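You operate a simulated robot arm through the tools that you are given. There is no shell and no other tool. Be economical: measure what you need, move in short steps, check, and stop when the job is done.

The job below is to be done with a simulated robot arm. You get a single attempt, and the scene is never put back.

JOB
Swap the lit beacon's dome for the white one.
Fine: switch the tester off first and leave it off; twist the new dome home; the old dome stands on the bench.

It is judged by the outcome, as a careful person would: the job done as asked, and still so three seconds after it is handed in. It fails if anything else is knocked over, pushed out of place, dropped, spilled or broken.

ROBOT AND FRAMES
A 6-joint arm with a two-finger parallel gripper, fixed in place. Base frame: the origin is at the foot of the arm, x ahead of it, y to its left, z up; the work surface is at about z = 0. Units: cm, degrees, N and s.
With the tool pointing down near the work surface it reaches from about 14 to 58 cm from the base axis. Its first joint turns from -66.0 to 66.0 degrees. Payload 2.1 kg.
Tool frame: the origin (TCP) lies between the finger pads and is the grasp point; the fingertips stand 3 cm ahead of it; z points along the fingers, y is the line along which they close. The gripper opens to 9.4 cm. The fingers are 2.8 cm wide and 1 cm thick; the gripper's body (5 by 9.6 cm) begins 5.5 cm behind the TCP.
Orientation is that of the tool frame in the base frame, as [roll, pitch, yaw] about the fixed x, y, z axes, in that order (R = Rz(yaw) Ry(pitch) Rx(roll)). With the fingers straight down and closing along the base's y, the tool's x points along the base's -x, its y along +y and its z along -z.

CONTROLS
- The arm moves only by the tool servo_tool. Its argument "deltas" is a list that holds one entry, the list of rows, each a list of 7 numbers: the finger opening in cm, from 0 to 9.4, then the shift along the tool's x, y, z in units of 100 mm (1.0 is 100 mm), then the turn, a rotation vector about the tool's x, y, z in units of 180 degrees (1.0 is 180 degrees). In form: [[[grip, dx, dy, dz, rx, ry, rz], ...]]. A call has 1 to 10 rows; each row is the pose to reach, as a shift and turn from the pose commanded when the call began, along the tool's axes at that moment. A call with a number of a shift or a turn outside -1 to 1 is refused whole. Rows are played at 5 a second. More than 5 cm and 8.6 degrees between two rows, or a gripper value outside its range, and nothing of the call is played. Where a pose cannot be reached the arm comes as near as it can. A force on the tool above 40 N (or 10 N above the force at the start of the call, whichever is more), or a blocked arm, ends the call early, and 0.2 s more pass. Each finger travels about 7.2 cm/s and halts on what it meets, pressing with about 26 N; the grip force reading is that of the motor and also rises with nothing between the fingers. The clock runs only during rows and for 0.2 s after the last one: add rows that repeat a pose to give the fingers time. The reply holds the time, the measured pose of the TCP, the force on the tool along the base axes, the opening and the grip force, in the units named above and with some noise, and new pictures: "show" is both (left out), scene, wrist or none.
- Cameras (640 x 400 px; columns grow to the right, rows downward): "scene" is fixed at [0.51, -37.24, 46.07]; the picture's right is [0.96, -0.29, 0.00], its down [-0.25, -0.81, -0.53] and it looks along [0.16, 0.51, -0.85] (base axes); focal length 214 px, centre (320, 200). "wrist" rides on the gripper at [7.6, 1.4, -10.2] in the tool frame; the picture's right is [-0.18, 0.98, 0.00], its down [-0.75, -0.14, -0.64] and it looks along [-0.63, -0.12, 0.77] (tool axes); focal length 243 px, centre (320, 200). There is no depth. A picture from a camera that has moved, and an enlarged one, comes with that camera's place and axes in the base frame and with its lens. The place of the scene camera against the robot may be out by one fixed shift of up to 2.5 cm in any direction.
- zoom(camera, box): a new picture of the part [left, top, right, bottom] of that camera's present view, enlarged. It takes no simulated time.
- finish_job(): hands the job in; it is judged then, once.

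Go step by step. Nothing tells you positions but the pictures and the camera data: compare them with the known pose of the tool, close in by small moves and look again before you grip or let go. The budget is 120 turns and 170 pictures, counting those below and the enlarged ones. Unless the task says otherwise, let go and move clear before handing in, and close with one line.

The tools are called after "Emit:" as name(argument=value, ...) on one line, values as JSON. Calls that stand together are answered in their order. servo_tool: Moves the arm, as the interface text tells. Its arguments: {"type":"object","properties":{"deltas":{"type":"array","items":{"type":"array","items":{"type":"array","items":{"type":"number"}}}},"show":{"type":"string","enum":["both","scene","wrist","none"]}},"required":["deltas"]} The other tools are called the same way: zoom (camera, box) takes an enlarged picture of a part of a camera's view; finish_job () hands the job in.

At the start:

```text
t: 0.0
position: [28.37, 7.61, 36.57]
ee_rot: [-180.0, 0.0, -180.0]
ft_force: [0.1, 0.2, 0.1]
width: 9.38
gripper_force: 0.1
```

scene: 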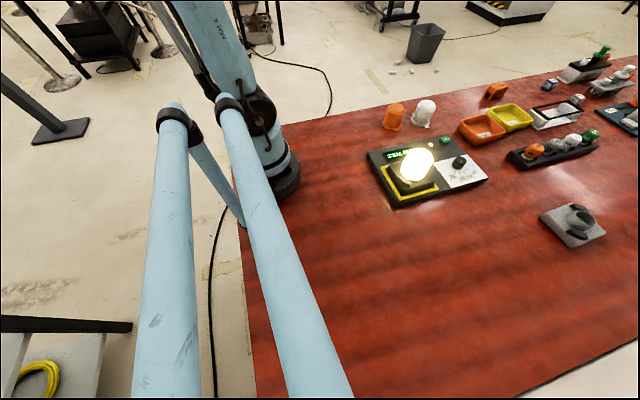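
wrist: 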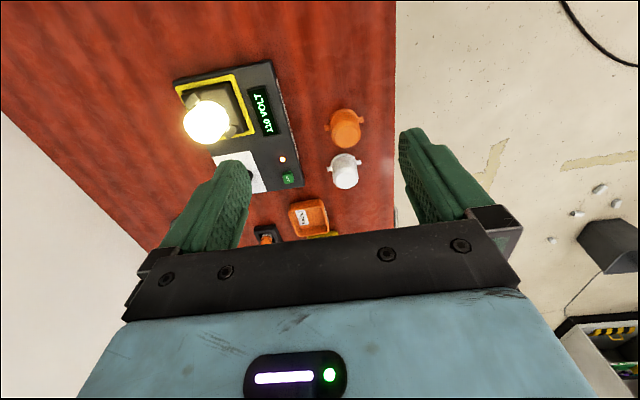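

I see a tester with a lit beacon, a knob, a green button, and an orange and a white dome standing nearby. I'll enlarge the views before moving.

Emit:
zoom(camera="scene", box=[350, 80, 510, 220])

Emit:
zoom(camera="wrist", box=[160, 50, 380, 200])

Emit:
zoom(camera="scene", box=[450, 30, 640, 260])

```text
2.86 times, centred on (430, 150) of scene
camera zoom: at [0.51, -37.24, 46.07], right [0.96, -0.29, 0.0], down [-0.25, -0.81, -0.53], along [0.16, 0.51, -0.85], focal length 613 px, centre (6, 343)
```

zoom: 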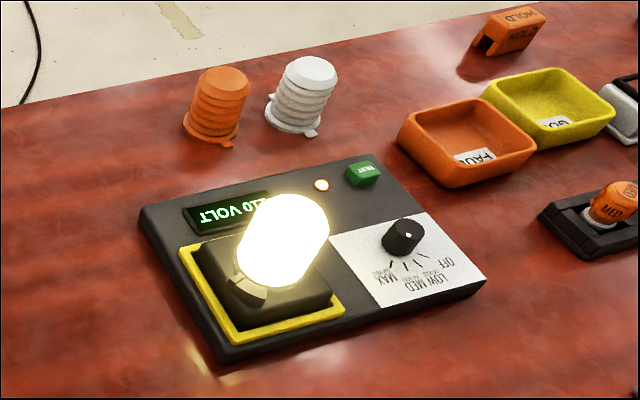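

```text
2.67 times, centred on (270, 125) of wrist
camera zoom: at [20.66, 9.03, 46.8], right [0.18, 0.98, 0.0], down [0.75, -0.14, 0.64], along [0.63, -0.12, -0.77], focal length 647 px, centre (453, 400)
```

zoom: 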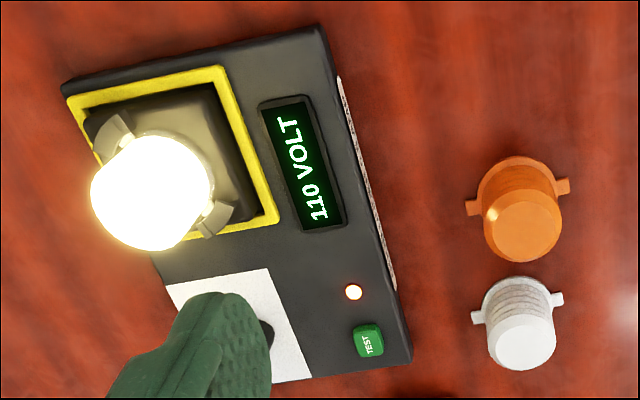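

```text
1.74 times, centred on (545, 145) of scene
camera zoom: at [0.51, -37.24, 46.07], right [0.96, -0.29, 0.0], down [-0.25, -0.81, -0.53], along [0.16, 0.51, -0.85], focal length 373 px, centre (-71, 296)
```

zoom: 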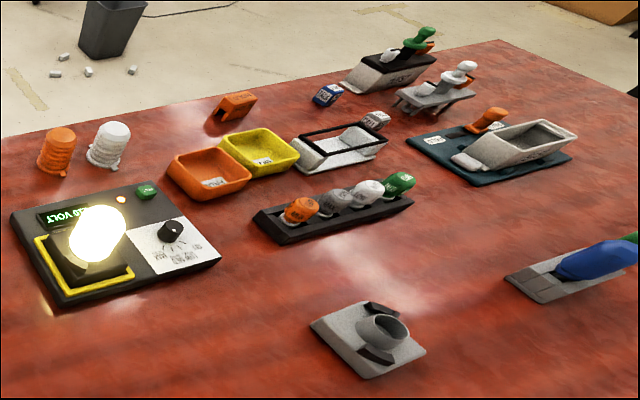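

The tester has a selector knob with OFF at one end, and the beacon sits in a bayonet-type socket. I'll bring the wrist camera closer to look at the knob and socket.

Emit:
servo_tool(deltas=[[[9.4, 0.05, -0.25, 0.25, 0, 0, 0], [9.4, 0.1, -0.5, 0.5, 0, 0, 0], [9.4, 0.15, -0.75, 0.75, 0, 0, 0], [9.4, 0.2, -1.0, 1.0, 0, 0, 0]]], show="wrist")

```text
t: 1.0
position: [26.31, -2.7, 26.52]
ee_rot: [180.0, 0.0, -180.0]
ft_force: [0.5, 0.6, -0.8]
width: 9.39
gripper_force: 0.0
camera wrist: at [18.47, -1.25, 36.71], right [0.18, 0.98, 0.0], down [0.75, -0.14, 0.64], along [0.63, -0.12, -0.77], focal length 243 px, centre (320, 200)
```

wrist: 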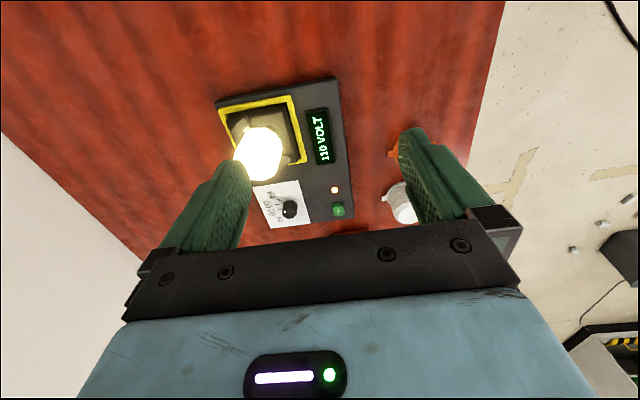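

Emit:
zoom(camera="wrist", box=[210, 70, 370, 230])

```text
2.50 times, centred on (290, 150) of wrist
camera zoom: at [18.47, -1.25, 36.71], right [0.18, 0.98, 0.0], down [0.75, -0.14, 0.64], along [0.63, -0.12, -0.77], focal length 606 px, centre (395, 325)
```

zoom: 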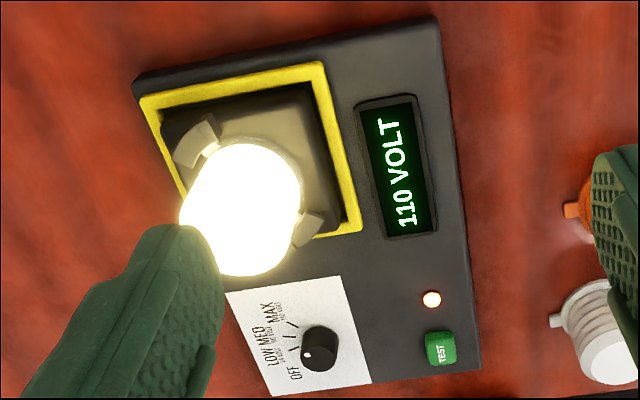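

The knob's pointer and OFF label need a closer view, so I'll move nearer while staying above the beacon.

Emit:
servo_tool(deltas=[[[9.4, -0.25, -0.18, 0.25, 0, 0, 0], [9.4, -0.5, -0.36, 0.5, 0, 0, 0], [9.4, -0.75, -0.55, 0.75, 0, 0, 0], [9.4, -0.98, -0.75, 1.0, 0, 0, 0], [9.4, -0.98, -0.75, 1.0, 0, 0, 0]]], show="wrist")

Emit:
zoom(camera="wrist", box=[220, 110, 420, 260])

```text
t: 2.2
position: [36.13, -10.23, 16.55]
ee_rot: [-180.0, 0.0, 180.0]
ft_force: [0.5, 0.6, -0.7]
width: 9.38
gripper_force: 0.1
camera wrist: at [28.44, -8.74, 26.84], right [0.18, 0.98, 0.0], down [0.75, -0.14, 0.64], along [0.63, -0.12, -0.77], focal length 243 px, centre (320, 200)
```

wrist: 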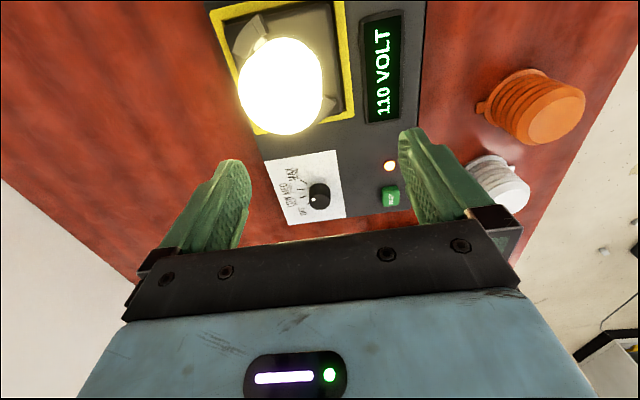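

```text
2.67 times, centred on (320, 185) of wrist
camera zoom: at [28.44, -8.74, 26.84], right [0.18, 0.98, 0.0], down [0.75, -0.14, 0.64], along [0.63, -0.12, -0.77], focal length 647 px, centre (320, 240)
```

zoom: 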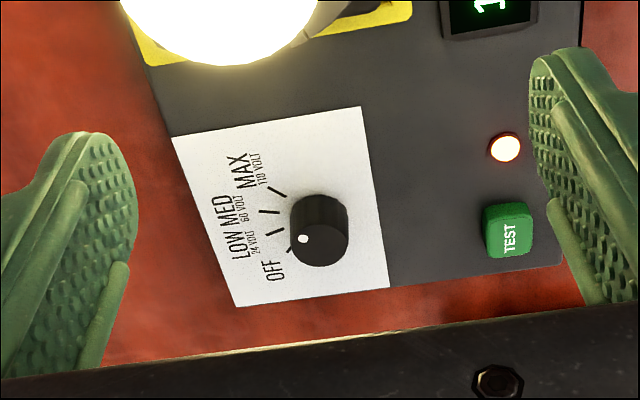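

Emit:
zoom(camera="wrist", box=[285, 165, 345, 215])

Emit:
zoom(camera="scene", box=[430, 135, 490, 195])

Emit:
zoom(camera="wrist", box=[200, 0, 420, 150])

```text
8.00 times, centred on (315, 190) of wrist
camera zoom: at [28.44, -8.74, 26.84], right [0.18, 0.98, 0.0], down [0.75, -0.14, 0.64], along [0.63, -0.12, -0.77], focal length 1941 px, centre (360, 280)
```

zoom: 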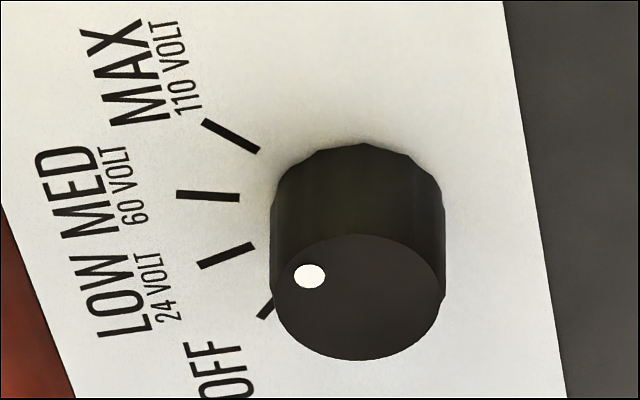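

```text
6.67 times, centred on (460, 165) of scene
camera zoom: at [0.51, -37.24, 46.07], right [0.96, -0.3, 0.0], down [-0.25, -0.81, -0.53], along [0.16, 0.51, -0.85], focal length 1430 px, centre (-613, 433)
```

zoom: 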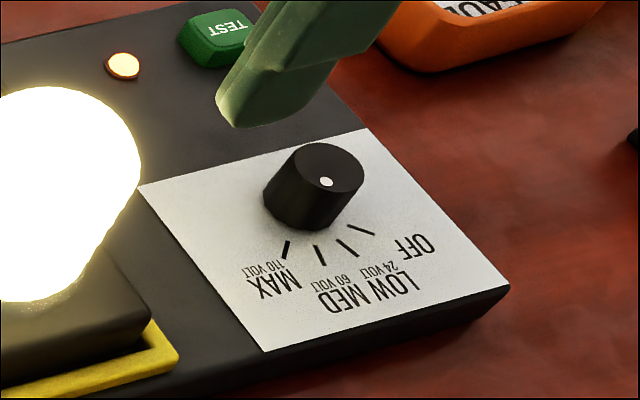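

```text
2.67 times, centred on (310, 75) of wrist
camera zoom: at [28.44, -8.74, 26.84], right [0.18, 0.98, 0.0], down [0.75, -0.14, 0.64], along [0.63, -0.12, -0.77], focal length 647 px, centre (347, 533)
```

zoom: 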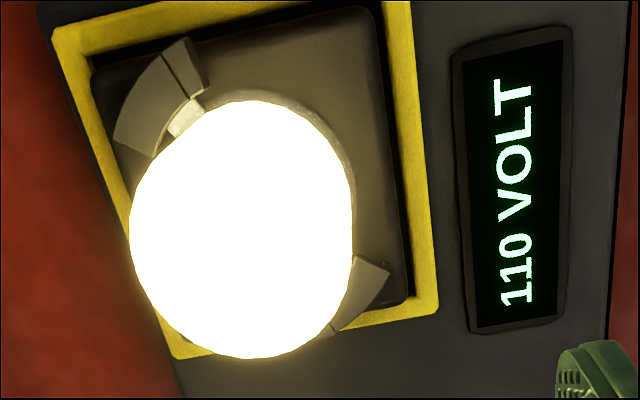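

The knob reads MAX (110 V), and OFF is about 93° counter-clockwise seen from above. I estimate the knob at (48, -12.5) with its top near z 3.4, so I'll hover over it to check.

Emit:
servo_tool(deltas=[[[7, -0.25, -0.05, 0.05, 0, 0, 0], [6, -0.5, -0.1, 0.1, 0, 0, 0], [5.5, -0.75, -0.15, 0.2, 0, 0, 0], [5.5, -0.97, -0.2, 0.3, 0, 0, 0], [5.5, -0.97, -0.2, 0.45, 0, 0, 0], [5.5, -0.97, -0.2, 0.45, 0, 0, 0]]], show="both")

```text
t: 3.6
position: [45.86, -12.09, 12.18]
ee_rot: [180.0, 0.0, 179.9]
ft_force: [-0.1, -0.1, -0.8]
width: 5.49
gripper_force: 0.0
camera wrist: at [38.27, -10.61, 22.31], right [0.18, 0.98, 0.0], down [0.75, -0.14, 0.64], along [0.63, -0.12, -0.77], focal length 243 px, centre (320, 200)
```

scene: 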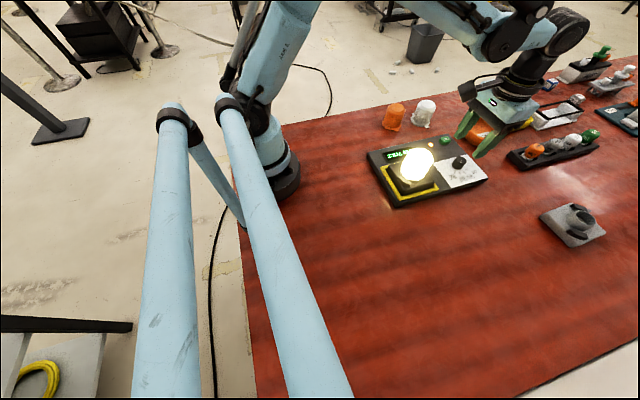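
wrist: 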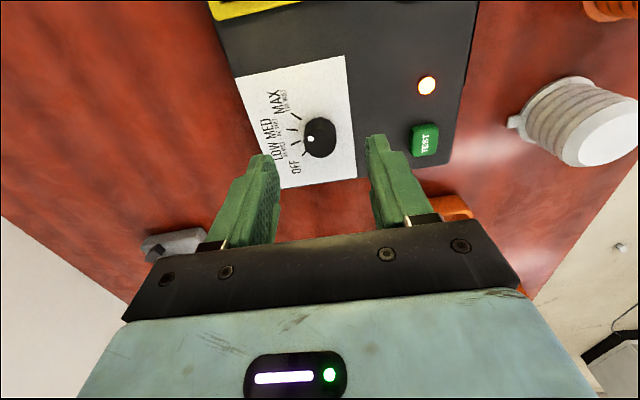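

Emit:
zoom(camera="wrist", box=[270, 95, 370, 165])

```text
5.71 times, centred on (320, 130) of wrist
camera zoom: at [38.27, -10.61, 22.31], right [0.18, 0.98, 0.0], down [0.75, -0.14, 0.64], along [0.63, -0.12, -0.77], focal length 1386 px, centre (320, 600)
```

zoom: 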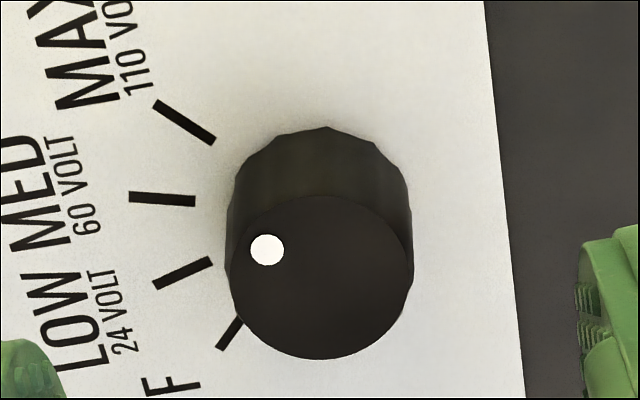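

The knob is at about (47.2, -12.3), top z ≈ 4.3, panel z ≈ 1.9. I'll centre over it while pre-turning 45° clockwise, so the twist can go 90° counter-clockwise.

Emit:
servo_tool(deltas=[[[5, -0.05, -0.01, 0.1, 0, 0, 0.042], [5, -0.1, -0.02, 0.15, 0, 0, 0.084], [5, -0.134, -0.02, 0.2, 0, 0, 0.126], [5, -0.134, -0.02, 0.25, 0, 0, 0.168], [5, -0.134, -0.02, 0.3, 0, 0, 0.21], [5, -0.134, -0.02, 0.35, 0, 0, 0.25], [5, -0.134, -0.02, 0.35, 0, 0, 0.25]]], show="wrist")

```text
t: 5.2
position: [47.05, -12.13, 8.62]
ee_rot: [-180.0, 0.1, 135.0]
ft_force: [-0.6, -0.7, 0.6]
width: 5.0
gripper_force: 0.0
camera wrist: at [42.68, -5.75, 18.75], right [0.83, 0.56, 0.0], down [0.43, -0.63, 0.64], along [0.36, -0.53, -0.77], focal length 243 px, centre (320, 200)
```

wrist: 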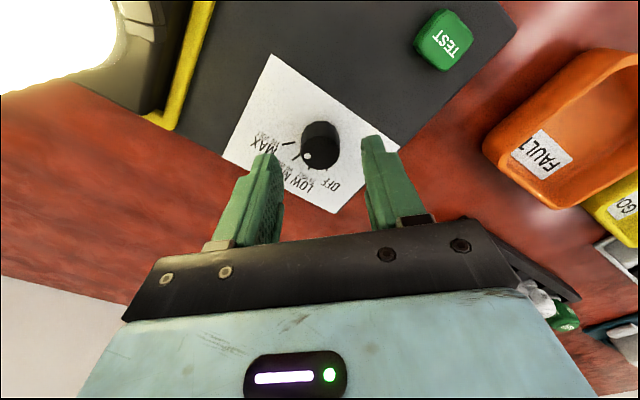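

Centred. I'll descend and close on the knob.

Emit:
servo_tool(deltas=[[[5, -0.03, 0, 0.1, 0, 0, 0], [5, -0.03, 0, 0.2, 0, 0, 0], [5, -0.03, 0, 0.31, 0, 0, 0], [2.3, -0.03, 0, 0.31, 0, 0, 0], [2.3, -0.03, 0, 0.31, 0, 0, 0], [2.3, -0.03, 0, 0.31, 0, 0, 0]]], show="wrist")

```text
t: 6.6
position: [47.35, -12.31, 5.52]
ee_rot: [-179.9, 0.1, 134.9]
ft_force: [-9.5, -8.7, 1.7]
width: 3.05
gripper_force: 6.6
camera wrist: at [42.99, -5.87, 15.71], right [0.83, 0.56, 0.0], down [0.43, -0.63, 0.64], along [0.36, -0.53, -0.77], focal length 243 px, centre (320, 200)
```

wrist: 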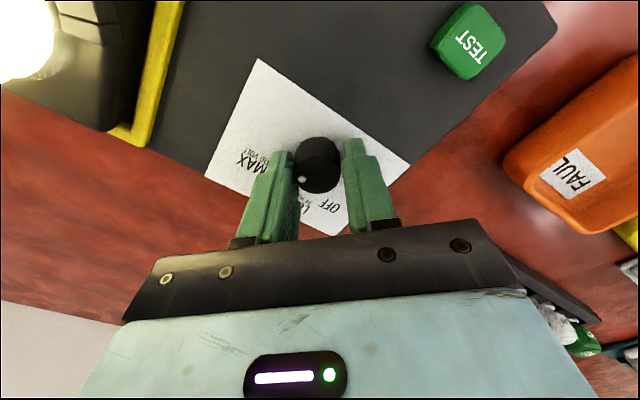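

The left finger met the knob first. I'll shift a little towards it to centre, then close.

Emit:
servo_tool(deltas=[[[3.6, 0, 0, 0, 0, 0, 0], [3.6, 0, -0.035, 0, 0, 0, 0], [2.9, 0, -0.035, 0, 0, 0, 0], [2.4, 0, -0.035, 0, 0, 0, 0], [2.3, 0, -0.035, 0, 0, 0, 0], [2.3, 0, -0.035, 0, 0, 0, 0]]], show="wrist")

```text
t: 8.0
position: [47.23, -12.41, 5.46]
ee_rot: [179.9, 0.0, 135.1]
ft_force: [9.7, 9.4, 0.1]
width: 3.02
gripper_force: 6.4
camera wrist: at [42.74, -6.08, 15.66], right [0.82, 0.57, 0.0], down [0.43, -0.63, 0.64], along [0.36, -0.53, -0.77], focal length 243 px, centre (320, 200)
```

wrist: 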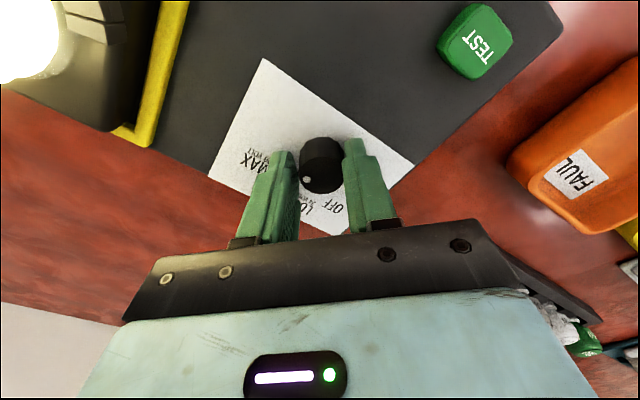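

Emit:
servo_tool(deltas=[[[3.4, 0, 0, 0, 0, 0, 0], [3.4, 0, 0.018, 0, 0, 0, 0], [2.5, 0, 0.018, 0, 0, 0, 0], [1.8, 0, 0.018, 0, 0, 0, 0], [1.5, 0, 0.018, 0, 0, 0, 0], [1.5, 0, 0.018, 0, 0, 0, 0]]], show="wrist")

Emit:
zoom(camera="wrist", box=[230, 110, 410, 240])

```text
t: 9.4
position: [47.27, -12.44, 5.39]
ee_rot: [179.9, 0.0, 135.1]
ft_force: [1.4, -1.9, -2.7]
width: 2.72
gripper_force: 45.3
camera wrist: at [42.87, -5.97, 15.71], right [0.83, 0.56, 0.0], down [0.43, -0.63, 0.64], along [0.36, -0.53, -0.77], focal length 243 px, centre (320, 200)
```

wrist: 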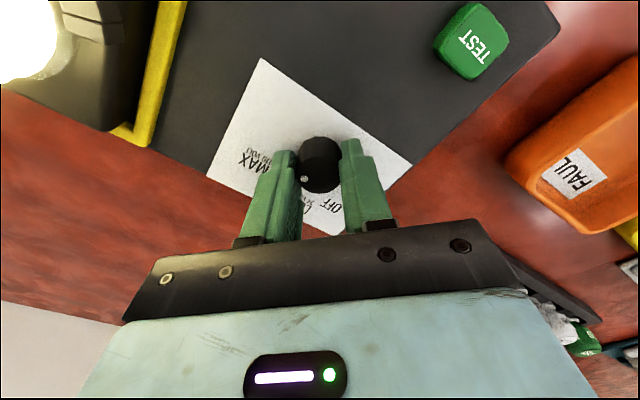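

```text
3.08 times, centred on (320, 175) of wrist
camera zoom: at [42.87, -5.97, 15.71], right [0.83, 0.56, 0.0], down [0.43, -0.63, 0.64], along [0.36, -0.53, -0.77], focal length 746 px, centre (320, 277)
```

zoom: 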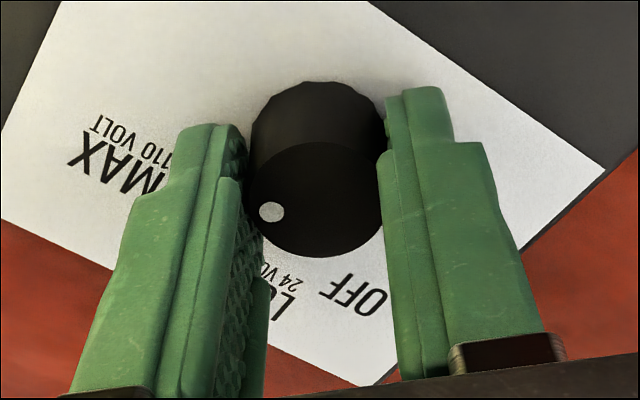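

The knob is gripped. Now I twist it counter-clockwise.

Emit:
servo_tool(deltas=[[[1.5, 0, 0, 0, 0, 0, -0.045], [1.5, 0, 0, 0, 0, 0, -0.09], [1.5, 0, 0, 0, 0, 0, -0.135], [1.5, 0, 0, 0, 0, 0, -0.18], [1.5, 0, 0, 0, 0, 0, -0.225], [1.5, 0, 0, 0, 0, 0, -0.27], [1.5, 0, 0, 0, 0, 0, -0.315], [1.5, 0, 0, 0, 0, 0, -0.36], [1.5, 0, 0, 0, 0, 0, -0.405], [1.5, 0, 0, 0, 0, 0, -0.405]]], show="both")

```text
t: 11.6
position: [47.39, -12.33, 5.45]
ee_rot: [-179.9, 0.3, -151.9]
ft_force: [21.3, 14.9, 8.9]
width: 2.73
gripper_force: 44.9
camera wrist: at [39.81, -14.59, 15.67], right [-0.3, 0.95, 0.0], down [0.73, 0.23, 0.65], along [0.62, 0.2, -0.76], focal length 243 px, centre (320, 200)
```

scene: 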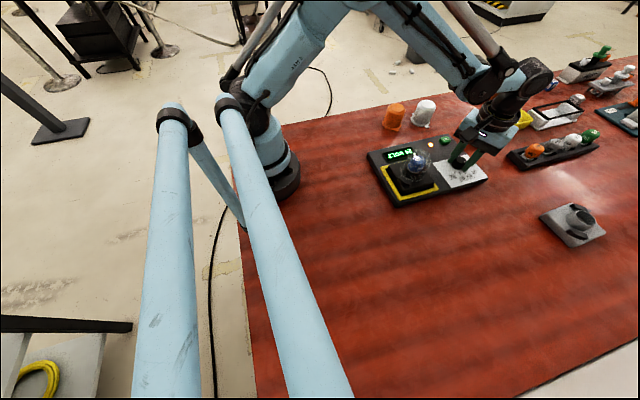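
wrist: 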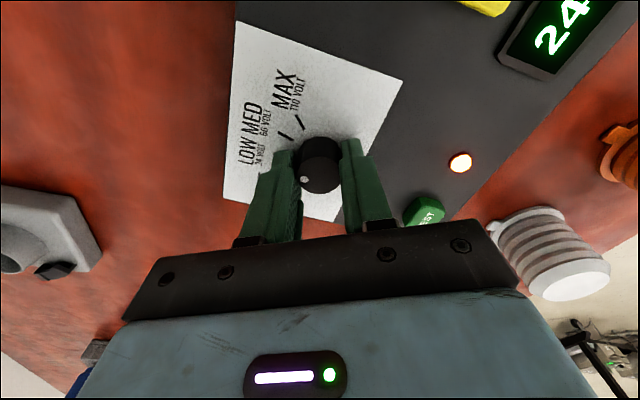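

Display shows 24 V and the lamp is out, but it isn't OFF yet. I'll keep turning.

Emit:
servo_tool(deltas=[[[1.5, 0, 0, 0, 0, 0, -0.04], [1.5, 0, 0, 0, 0, 0, -0.08], [1.5, 0, 0, 0, 0, 0, -0.11], [1.5, 0, 0, 0, 0, 0, -0.11]]], show="both")

```text
t: 12.6
position: [47.31, -12.33, 5.49]
ee_rot: [179.8, 0.2, -132.2]
ft_force: [6.9, 17.8, 21.7]
width: 2.7
gripper_force: 45.0
camera wrist: at [41.01, -17.0, 15.68], right [-0.6, 0.8, 0.0], down [0.61, 0.46, 0.64], along [0.51, 0.39, -0.77], focal length 243 px, centre (320, 200)
```

scene: 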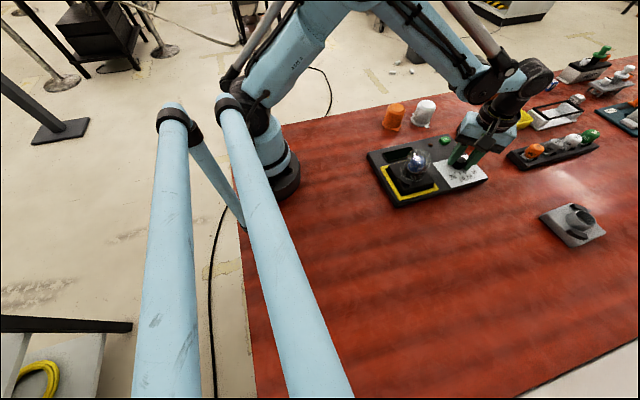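
wrist: 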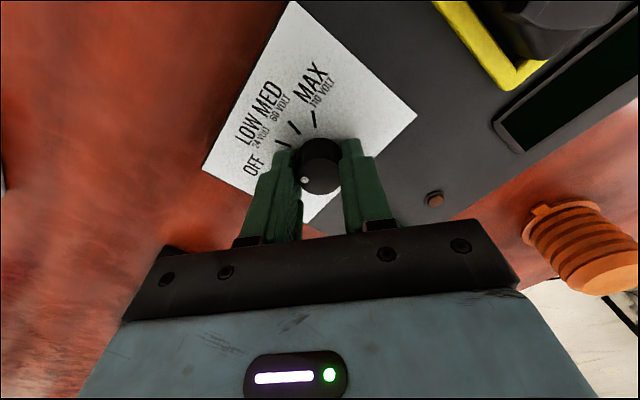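

The display and indicator are dark, so the tester is off. I'll release, rise, and turn back to look at the knob and beacon.

Emit:
servo_tool(deltas=[[[3.2, 0, 0, 0, 0, 0, 0], [5, 0, 0, 0, 0, 0, 0], [5.5, 0, 0, -0.3, 0, 0, 0], [5.5, 0, 0, -0.6, 0, 0, 0.04], [5.5, 0, 0, -0.8, 0, 0, 0.085], [5.5, 0, 0, -1.0, 0, 0, 0.13], [5.5, 0, 0, -1.0, 0, 0, 0.175], [5.5, 0, 0, -1.0, 0, 0, 0.22], [5.5, 0, 0, -1.0, 0, 0, 0.265], [5.5, 0, 0, -1.0, 0, 0, 0.265]]], show="wrist")

Emit:
zoom(camera="scene", box=[360, 80, 500, 220])

```text
t: 14.8
position: [47.19, -12.55, 15.51]
ee_rot: [180.0, -0.1, 179.9]
ft_force: [1.2, 0.4, -1.3]
width: 5.5
gripper_force: 0.0
camera wrist: at [39.57, -11.03, 25.78], right [0.19, 0.98, 0.0], down [0.75, -0.14, 0.64], along [0.63, -0.12, -0.77], focal length 243 px, centre (320, 200)
```

wrist: 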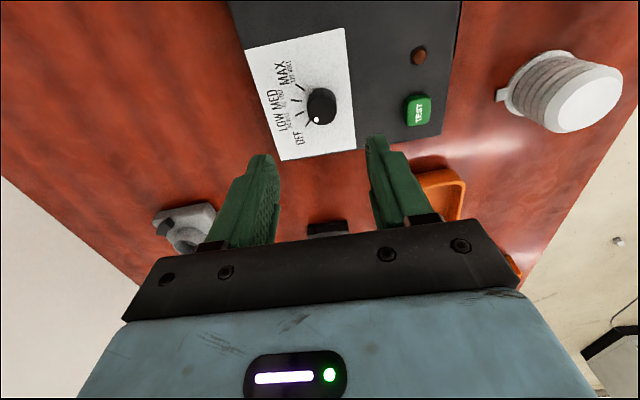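

```text
2.86 times, centred on (430, 150) of scene
camera zoom: at [0.51, -37.24, 46.07], right [0.96, -0.3, 0.0], down [-0.25, -0.81, -0.53], along [0.16, 0.51, -0.85], focal length 613 px, centre (6, 343)
```

zoom: 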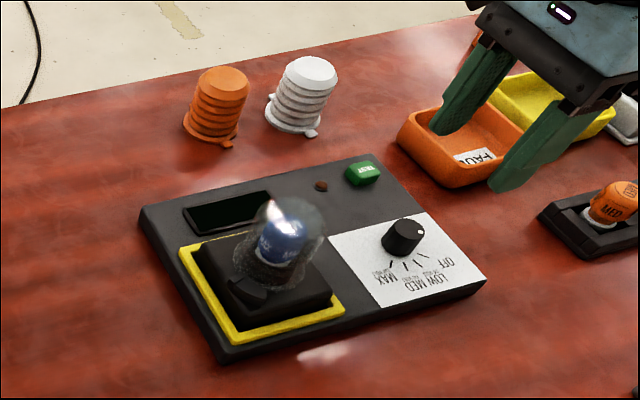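

Knob points at OFF and the beacon has a clear dome over a blue bulb. I'll back off at height to view the beacon socket.

Emit:
servo_tool(deltas=[[[7, 0.1, 0, -0.3, 0, 0, 0], [8, 0.5, 0.02, -0.3, 0, 0, 0], [9.4, 0.95, 0.05, -0.3, 0, 0, 0]]], show="none")

Emit:
servo_tool(deltas=[[[9.4, 0.4, 0.03, 0, 0, 0, 0], [9.4, 0.8, 0.05, 0, 0, 0, 0], [9.4, 1.0, 0.06, 0.2, 0, 0, 0], [9.4, 1.0, 0.06, 0.3, 0, 0, 0]]], show="wrist")

Emit:
zoom(camera="wrist", box=[240, 100, 400, 200])

```text
t: 15.6
position: [37.71, -11.62, 18.53]
ee_rot: [180.0, 0.0, 180.0]
ft_force: [-0.8, -0.3, -0.6]
width: 9.41
gripper_force: 0.0
```

```text
t: 16.6
position: [27.81, -11.32, 15.36]
ee_rot: [180.0, -0.1, -180.0]
ft_force: [-0.1, 0.3, 0.3]
width: 9.4
gripper_force: 0.1
camera wrist: at [20.13, -9.84, 25.5], right [0.18, 0.98, 0.0], down [0.75, -0.14, 0.64], along [0.63, -0.12, -0.77], focal length 243 px, centre (320, 200)
```

wrist: 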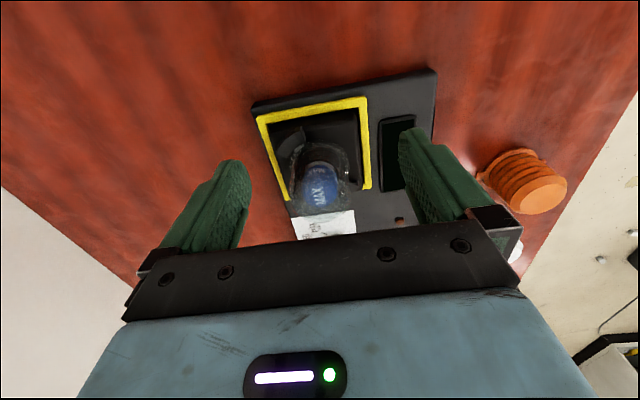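

```text
4.00 times, centred on (320, 150) of wrist
camera zoom: at [20.13, -9.84, 25.5], right [0.18, 0.98, 0.0], down [0.75, -0.14, 0.64], along [0.63, -0.12, -0.77], focal length 970 px, centre (320, 400)
```

zoom: 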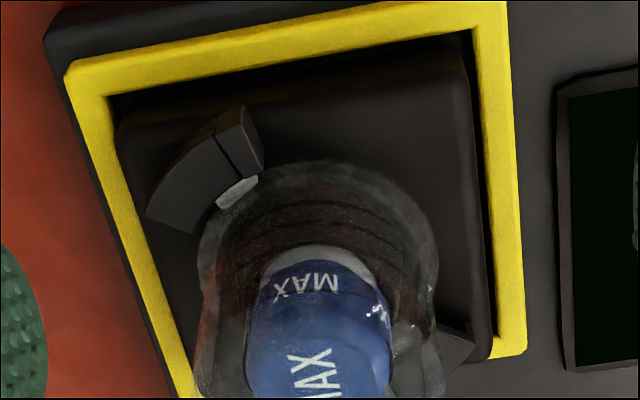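

I need to see how the bayonet claws sit, so I'll look from nearly straight above.

Emit:
servo_tool(deltas=[[[9.4, 0, -0.05, -0.3, 0, 0, 0], [9.4, -0.4, -0.15, -0.3, 0, 0, 0], [9.4, -0.8, -0.25, -0.3, 0, 0, 0], [9.4, -1.0, -0.28, -0.3, 0, 0, 0], [9.4, -1.0, -0.28, -0.3, 0, 0, 0]]], show="none")

Emit:
zoom(camera="wrist", box=[240, 0, 400, 100])

```text
t: 17.8
position: [37.79, -14.2, 18.62]
ee_rot: [-180.0, 0.0, -180.0]
ft_force: [1.1, -0.2, 0.0]
width: 9.4
gripper_force: 0.0
```

```text
4.00 times, centred on (320, 50) of wrist
camera zoom: at [30.15, -12.79, 28.8], right [0.18, 0.98, 0.0], down [0.75, -0.14, 0.64], along [0.63, -0.12, -0.77], focal length 970 px, centre (320, 800)
```

zoom: 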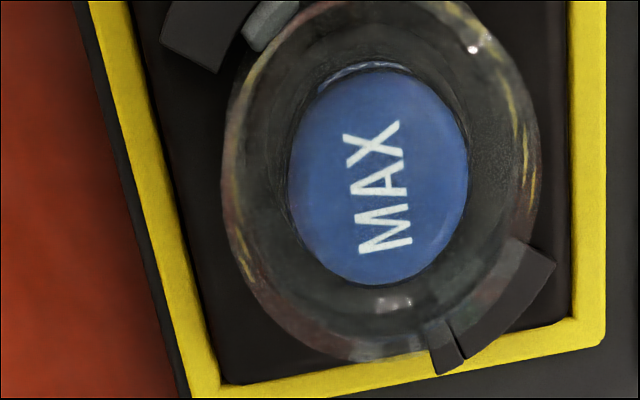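

Emit:
zoom(camera="scene", box=[385, 135, 445, 195])

Emit:
zoom(camera="scene", box=[370, 85, 450, 135])

Emit:
zoom(camera="scene", box=[530, 190, 620, 250])

```text
6.67 times, centred on (415, 165) of scene
camera zoom: at [0.52, -37.24, 46.07], right [0.96, -0.3, 0.0], down [-0.25, -0.81, -0.53], along [0.16, 0.51, -0.85], focal length 1430 px, centre (-313, 433)
```

zoom: 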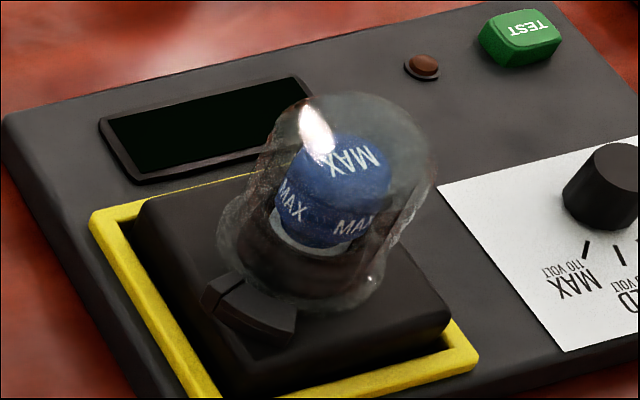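

```text
8.00 times, centred on (410, 110) of scene
camera zoom: at [0.52, -37.24, 46.07], right [0.96, -0.3, 0.0], down [-0.25, -0.81, -0.53], along [0.16, 0.51, -0.85], focal length 1716 px, centre (-400, 920)
```

zoom: 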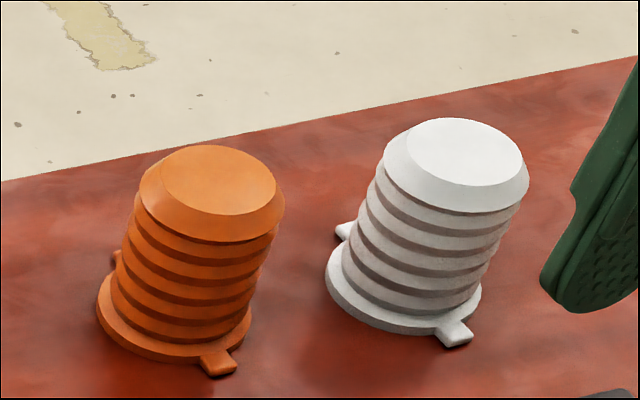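

```text
6.67 times, centred on (575, 220) of scene
camera zoom: at [0.52, -37.24, 46.07], right [0.96, -0.3, 0.0], down [-0.25, -0.81, -0.53], along [0.16, 0.51, -0.85], focal length 1430 px, centre (-1380, 67)
```

zoom: 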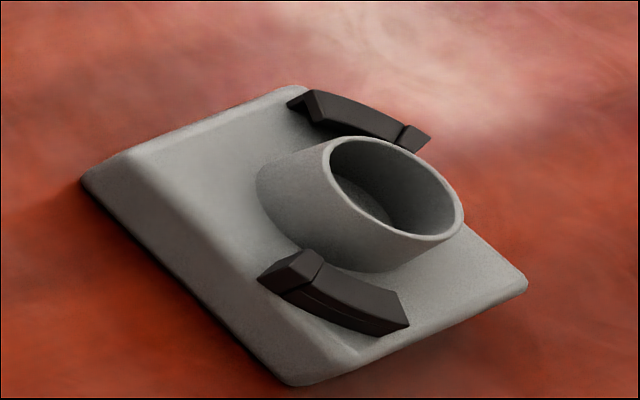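

The claws show it's a standard bayonet: the stop posts are at the clockwise end, so counter-clockwise loosens. Socket centre is about (33.0, -12.3). I'll hover over it with a 30° clockwise pre-turn.

Emit:
servo_tool(deltas=[[[9, 0.12, 0.05, 0.1, 0, 0, 0.042], [9, 0.24, 0.1, 0.2, 0, 0, 0.084], [9, 0.36, 0.15, 0.3, 0, 0, 0.126], [9, 0.48, 0.19, 0.38, 0, 0, 0.167], [9, 0.48, 0.19, 0.38, 0, 0, 0.167]]], show="both")

Emit:
zoom(camera="scene", box=[360, 80, 480, 200])

```text
t: 19.0
position: [32.81, -12.16, 14.7]
ee_rot: [180.0, 0.0, 149.8]
ft_force: [0.0, -0.8, -0.1]
width: 9.02
gripper_force: 0.0
camera wrist: at [26.9, -7.1, 24.93], right [0.65, 0.76, 0.0], down [0.58, -0.5, 0.64], along [0.49, -0.42, -0.77], focal length 243 px, centre (320, 200)
```

scene: 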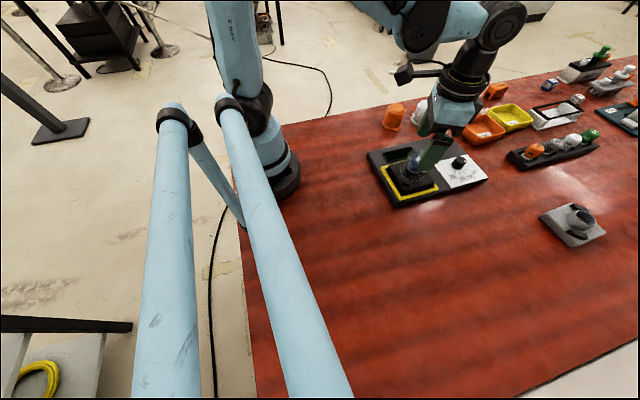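
wrist: 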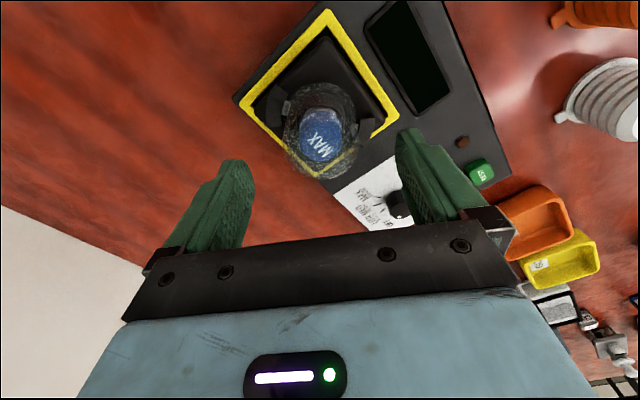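

```text
3.33 times, centred on (420, 140) of scene
camera zoom: at [0.51, -37.24, 46.07], right [0.96, -0.3, 0.0], down [-0.25, -0.81, -0.53], along [0.16, 0.51, -0.85], focal length 715 px, centre (-13, 400)
```

zoom: 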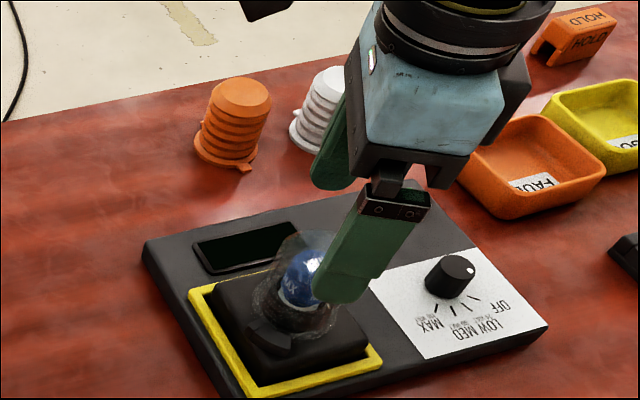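

Emit:
zoom(camera="wrist", box=[240, 70, 400, 190])

```text
3.33 times, centred on (320, 130) of wrist
camera zoom: at [26.9, -7.1, 24.93], right [0.65, 0.76, 0.0], down [0.58, -0.5, 0.64], along [0.49, -0.42, -0.77], focal length 809 px, centre (320, 433)
```

zoom: 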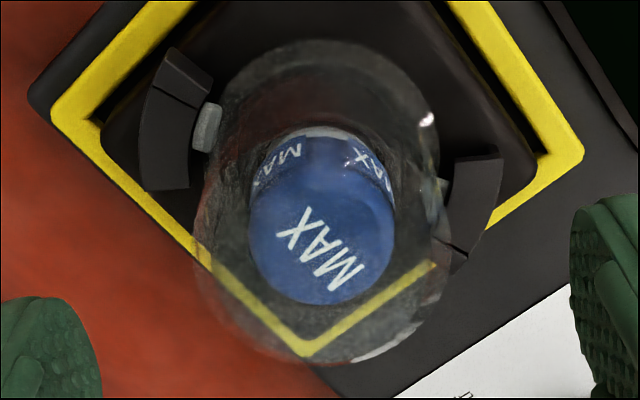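

Dome top is at z ≈ 10 and claw tops at about 5. I'll descend with the tips at about 5.9 and close on the clear dome.

Emit:
servo_tool(deltas=[[[9, -0.02, 0, 0.2, 0, 0, 0], [9, -0.02, 0, 0.4, 0, 0, 0], [9, -0.02, 0, 0.58, 0, 0, 0], [8, -0.02, 0, 0.58, 0, 0, 0], [7, -0.02, 0, 0.58, 0, 0, 0], [6.3, -0.02, 0, 0.58, 0, 0, 0], [6.3, -0.02, 0, 0.58, 0, 0, 0]]], show="both")

Emit:
zoom(camera="wrist", box=[200, 80, 440, 240])

Emit:
zoom(camera="scene", box=[380, 120, 460, 200])

```text
t: 20.6
position: [33.16, -12.38, 8.84]
ee_rot: [180.0, 0.0, 149.9]
ft_force: [-0.6, 0.9, 0.4]
width: 6.31
gripper_force: 0.2
camera wrist: at [27.15, -7.34, 19.11], right [0.65, 0.76, 0.0], down [0.58, -0.5, 0.64], along [0.49, -0.42, -0.77], focal length 243 px, centre (320, 200)
```

scene: 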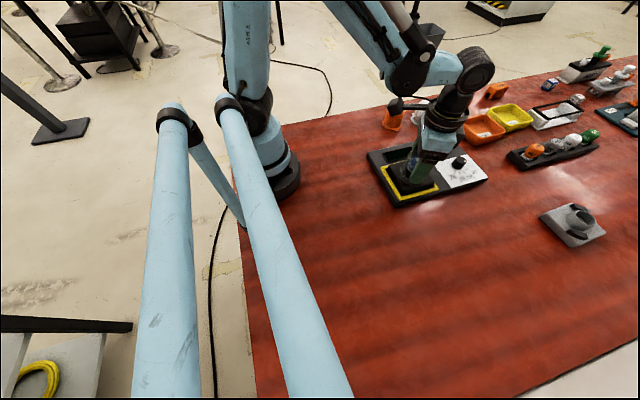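
wrist: 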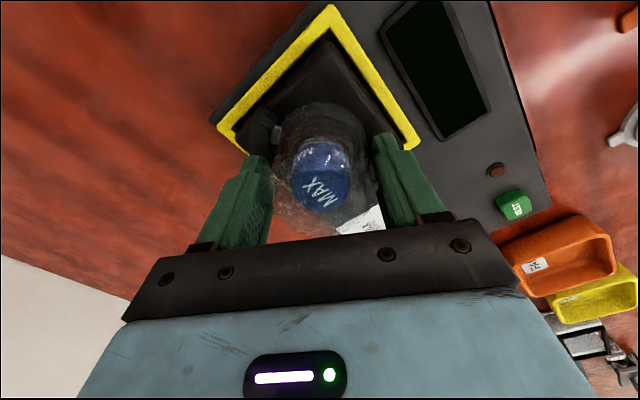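

```text
2.50 times, centred on (320, 160) of wrist
camera zoom: at [27.15, -7.34, 19.11], right [0.65, 0.76, 0.0], down [0.58, -0.5, 0.64], along [0.49, -0.42, -0.77], focal length 606 px, centre (320, 300)
```

zoom: 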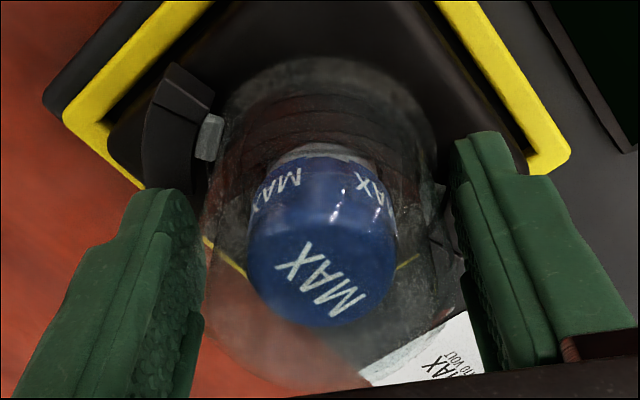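

```text
5.00 times, centred on (420, 160) of scene
camera zoom: at [0.51, -37.24, 46.07], right [0.96, -0.3, 0.0], down [-0.25, -0.81, -0.53], along [0.16, 0.51, -0.85], focal length 1072 px, centre (-180, 400)
```

zoom: 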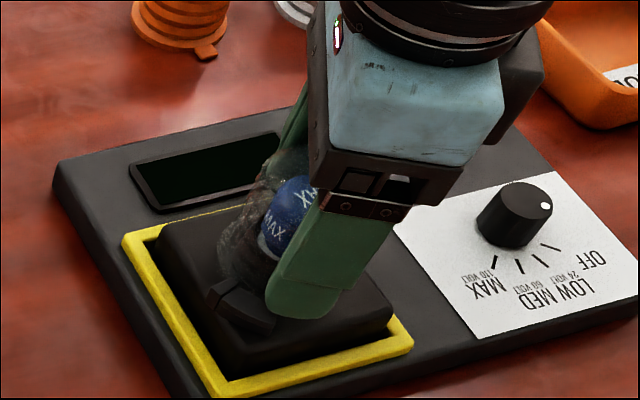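

Well centred; closing now.

Emit:
servo_tool(deltas=[[[5.8, 0, 0, 0, 0, 0, 0], [5.4, 0, 0, 0, 0, 0, 0], [5, 0, 0, 0, 0, 0, 0], [4.8, 0, 0, 0, 0, 0, 0], [4.8, 0, 0, 0, 0, 0, 0]]], show="wrist")

```text
t: 21.8
position: [33.03, -12.44, 8.88]
ee_rot: [-179.9, 0.0, 150.0]
ft_force: [0.1, 0.0, 0.7]
width: 5.23
gripper_force: 25.8
camera wrist: at [27.15, -7.34, 19.11], right [0.65, 0.76, 0.0], down [0.58, -0.5, 0.64], along [0.49, -0.42, -0.77], focal length 243 px, centre (320, 200)
```

wrist: 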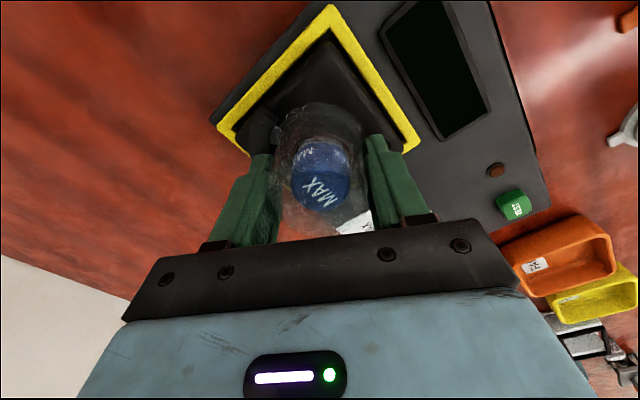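

Gripped at 5.2 cm with balanced force. Now I twist counter-clockwise to release.

Emit:
servo_tool(deltas=[[[4.2, 0, 0, 0, 0, 0, -0.03], [4.2, 0, 0, 0, 0, 0, -0.075], [4.2, 0, 0, 0, 0, 0, -0.12], [4.2, 0, 0, 0, 0, 0, -0.165], [4.2, 0, 0, 0, 0, 0, -0.21], [4.2, 0, 0, 0, 0, 0, -0.255], [4.2, 0, 0, 0, 0, 0, -0.3], [4.2, 0, 0, 0, 0, 0, -0.3]]], show="wrist")

Emit:
zoom(camera="wrist", box=[200, 60, 440, 220])

Emit:
zoom(camera="scene", box=[380, 120, 460, 200])

```text
t: 23.6
position: [33.14, -12.25, 9.0]
ee_rot: [180.0, 0.0, -155.9]
ft_force: [0.0, -0.9, 0.6]
width: 5.27
gripper_force: 25.8
camera wrist: at [25.55, -14.09, 19.18], right [-0.23, 0.97, 0.0], down [0.75, 0.18, 0.64], along [0.62, 0.15, -0.77], focal length 243 px, centre (320, 200)
```

wrist: 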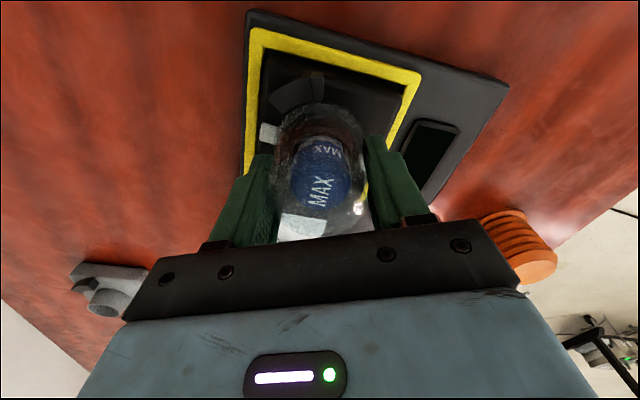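

```text
2.50 times, centred on (320, 140) of wrist
camera zoom: at [25.55, -14.09, 19.18], right [-0.23, 0.97, 0.0], down [0.75, 0.18, 0.64], along [0.62, 0.15, -0.77], focal length 606 px, centre (320, 350)
```

zoom: 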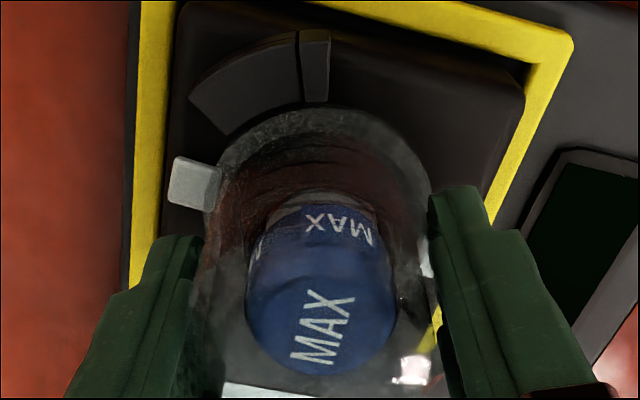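

```text
5.00 times, centred on (420, 160) of scene
camera zoom: at [0.51, -37.24, 46.07], right [0.96, -0.3, 0.0], down [-0.25, -0.81, -0.53], along [0.16, 0.51, -0.85], focal length 1072 px, centre (-180, 400)
```

zoom: 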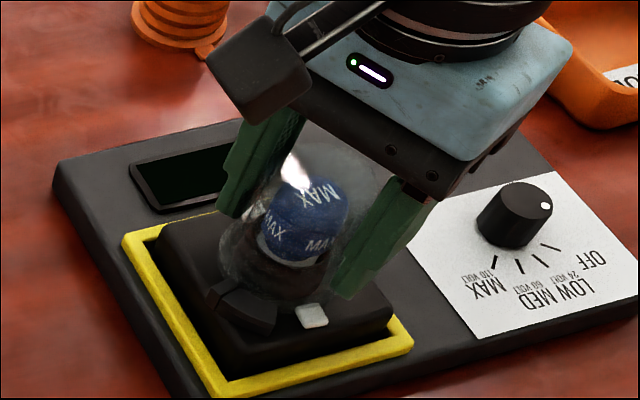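

The lugs are well clear of the claws. I'll lift straight up, slowly at first.

Emit:
servo_tool(deltas=[[[4.2, 0, 0, -0.05, 0, 0, 0], [4.2, 0, 0, -0.12, 0, 0, 0], [4.2, 0, 0, -0.25, 0, 0, 0], [4.2, 0, 0, -0.45, 0, 0, 0], [4.2, 0, 0, -0.7, 0, 0, 0], [4.2, 0, 0, -0.95, 0, 0, 0], [4.2, 0, 0, -0.95, 0, 0, 0]]], show="both")

Emit:
zoom(camera="scene", box=[370, 80, 470, 200])

```text
t: 25.2
position: [33.02, -12.1, 18.35]
ee_rot: [179.9, 0.0, -156.0]
ft_force: [-0.3, 0.2, -1.3]
width: 5.24
gripper_force: 26.4
camera wrist: at [25.48, -13.91, 28.45], right [-0.23, 0.97, 0.0], down [0.75, 0.18, 0.64], along [0.62, 0.15, -0.77], focal length 243 px, centre (320, 200)
```

scene: 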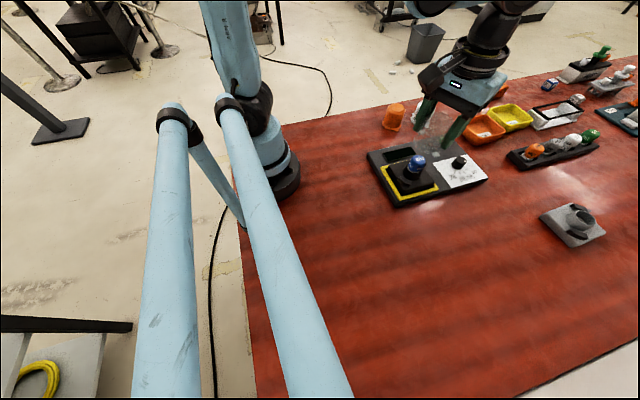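
wrist: 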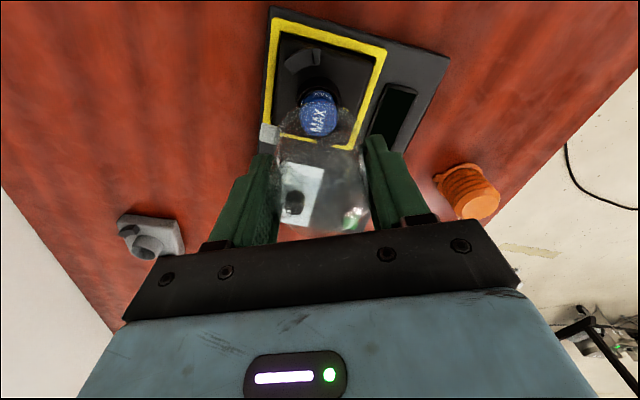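

```text
3.33 times, centred on (420, 140) of scene
camera zoom: at [0.51, -37.24, 46.07], right [0.96, -0.3, 0.0], down [-0.25, -0.81, -0.53], along [0.16, 0.51, -0.85], focal length 715 px, centre (-13, 400)
```

zoom: 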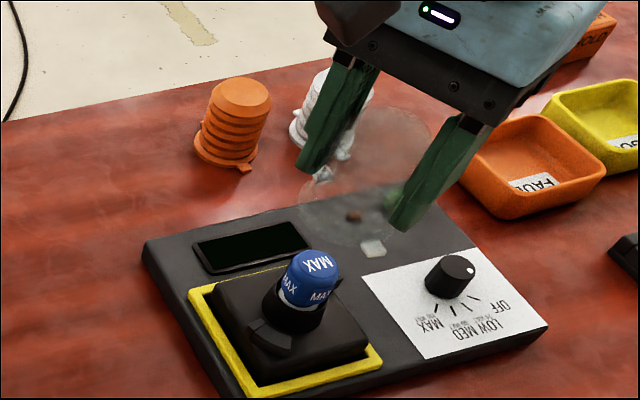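

The dome is off and held. I'll carry it to the open bench area around (34, -29).

Emit:
servo_tool(deltas=[[[4.2, 0.1, -0.25, 0, 0, 0, 0], [4.2, 0.2, -0.53, 0, 0, 0, 0], [4.2, 0.3, -0.8, 0, 0, 0, 0]]], show="none")

Emit:
servo_tool(deltas=[[[4.2, 0.1, -0.25, 0.15, 0, 0, 0], [4.2, 0.2, -0.53, 0.3, 0, 0, 0], [4.2, 0.3, -0.8, 0.5, 0, 0, 0], [4.2, 0.3, -0.8, 0.8, 0, 0, 0], [4.2, 0.3, -0.8, 1.0, 0, 0, 0], [4.2, 0.3, -0.8, 1.0, 0, 0, 0]]], show="both")

Emit:
zoom(camera="scene", box=[370, 150, 530, 270])

```text
t: 26.0
position: [33.71, -20.83, 18.23]
ee_rot: [180.0, 0.0, -156.1]
ft_force: [1.2, -1.0, -0.7]
width: 5.26
gripper_force: 25.4
```

```text
t: 27.4
position: [34.13, -29.41, 8.22]
ee_rot: [-180.0, 0.0, -156.1]
ft_force: [-0.7, 0.1, -0.8]
width: 5.25
gripper_force: 26.3
camera wrist: at [26.51, -31.2, 18.43], right [-0.23, 0.97, 0.0], down [0.75, 0.18, 0.64], along [0.62, 0.15, -0.77], focal length 243 px, centre (320, 200)
```

scene: 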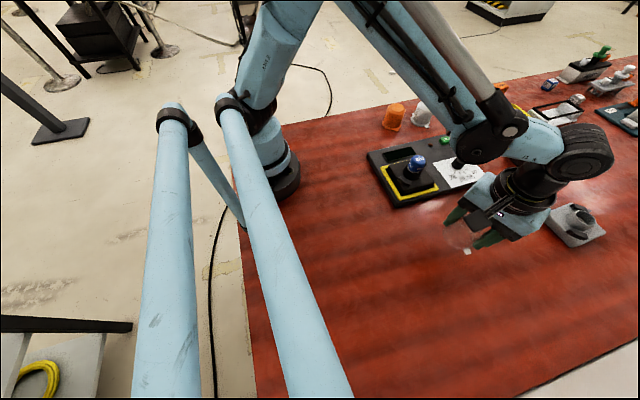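
wrist: 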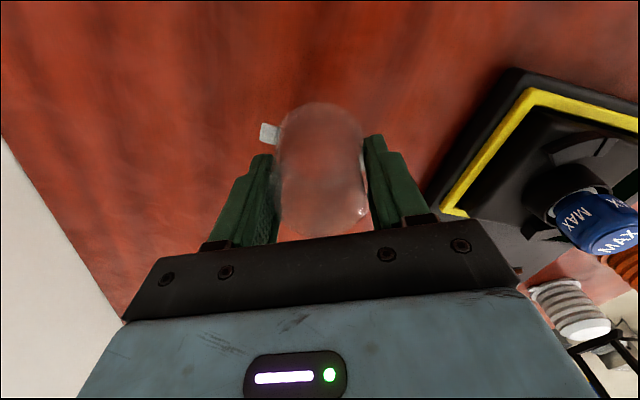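

```text
3.33 times, centred on (450, 210) of scene
camera zoom: at [0.51, -37.24, 46.07], right [0.96, -0.3, 0.0], down [-0.25, -0.81, -0.53], along [0.16, 0.51, -0.85], focal length 715 px, centre (-113, 167)
```

zoom: 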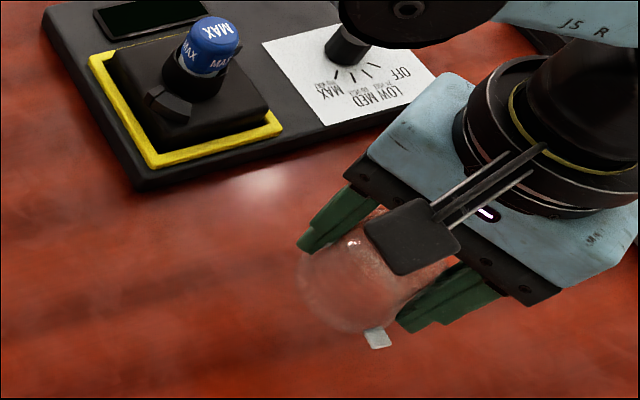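

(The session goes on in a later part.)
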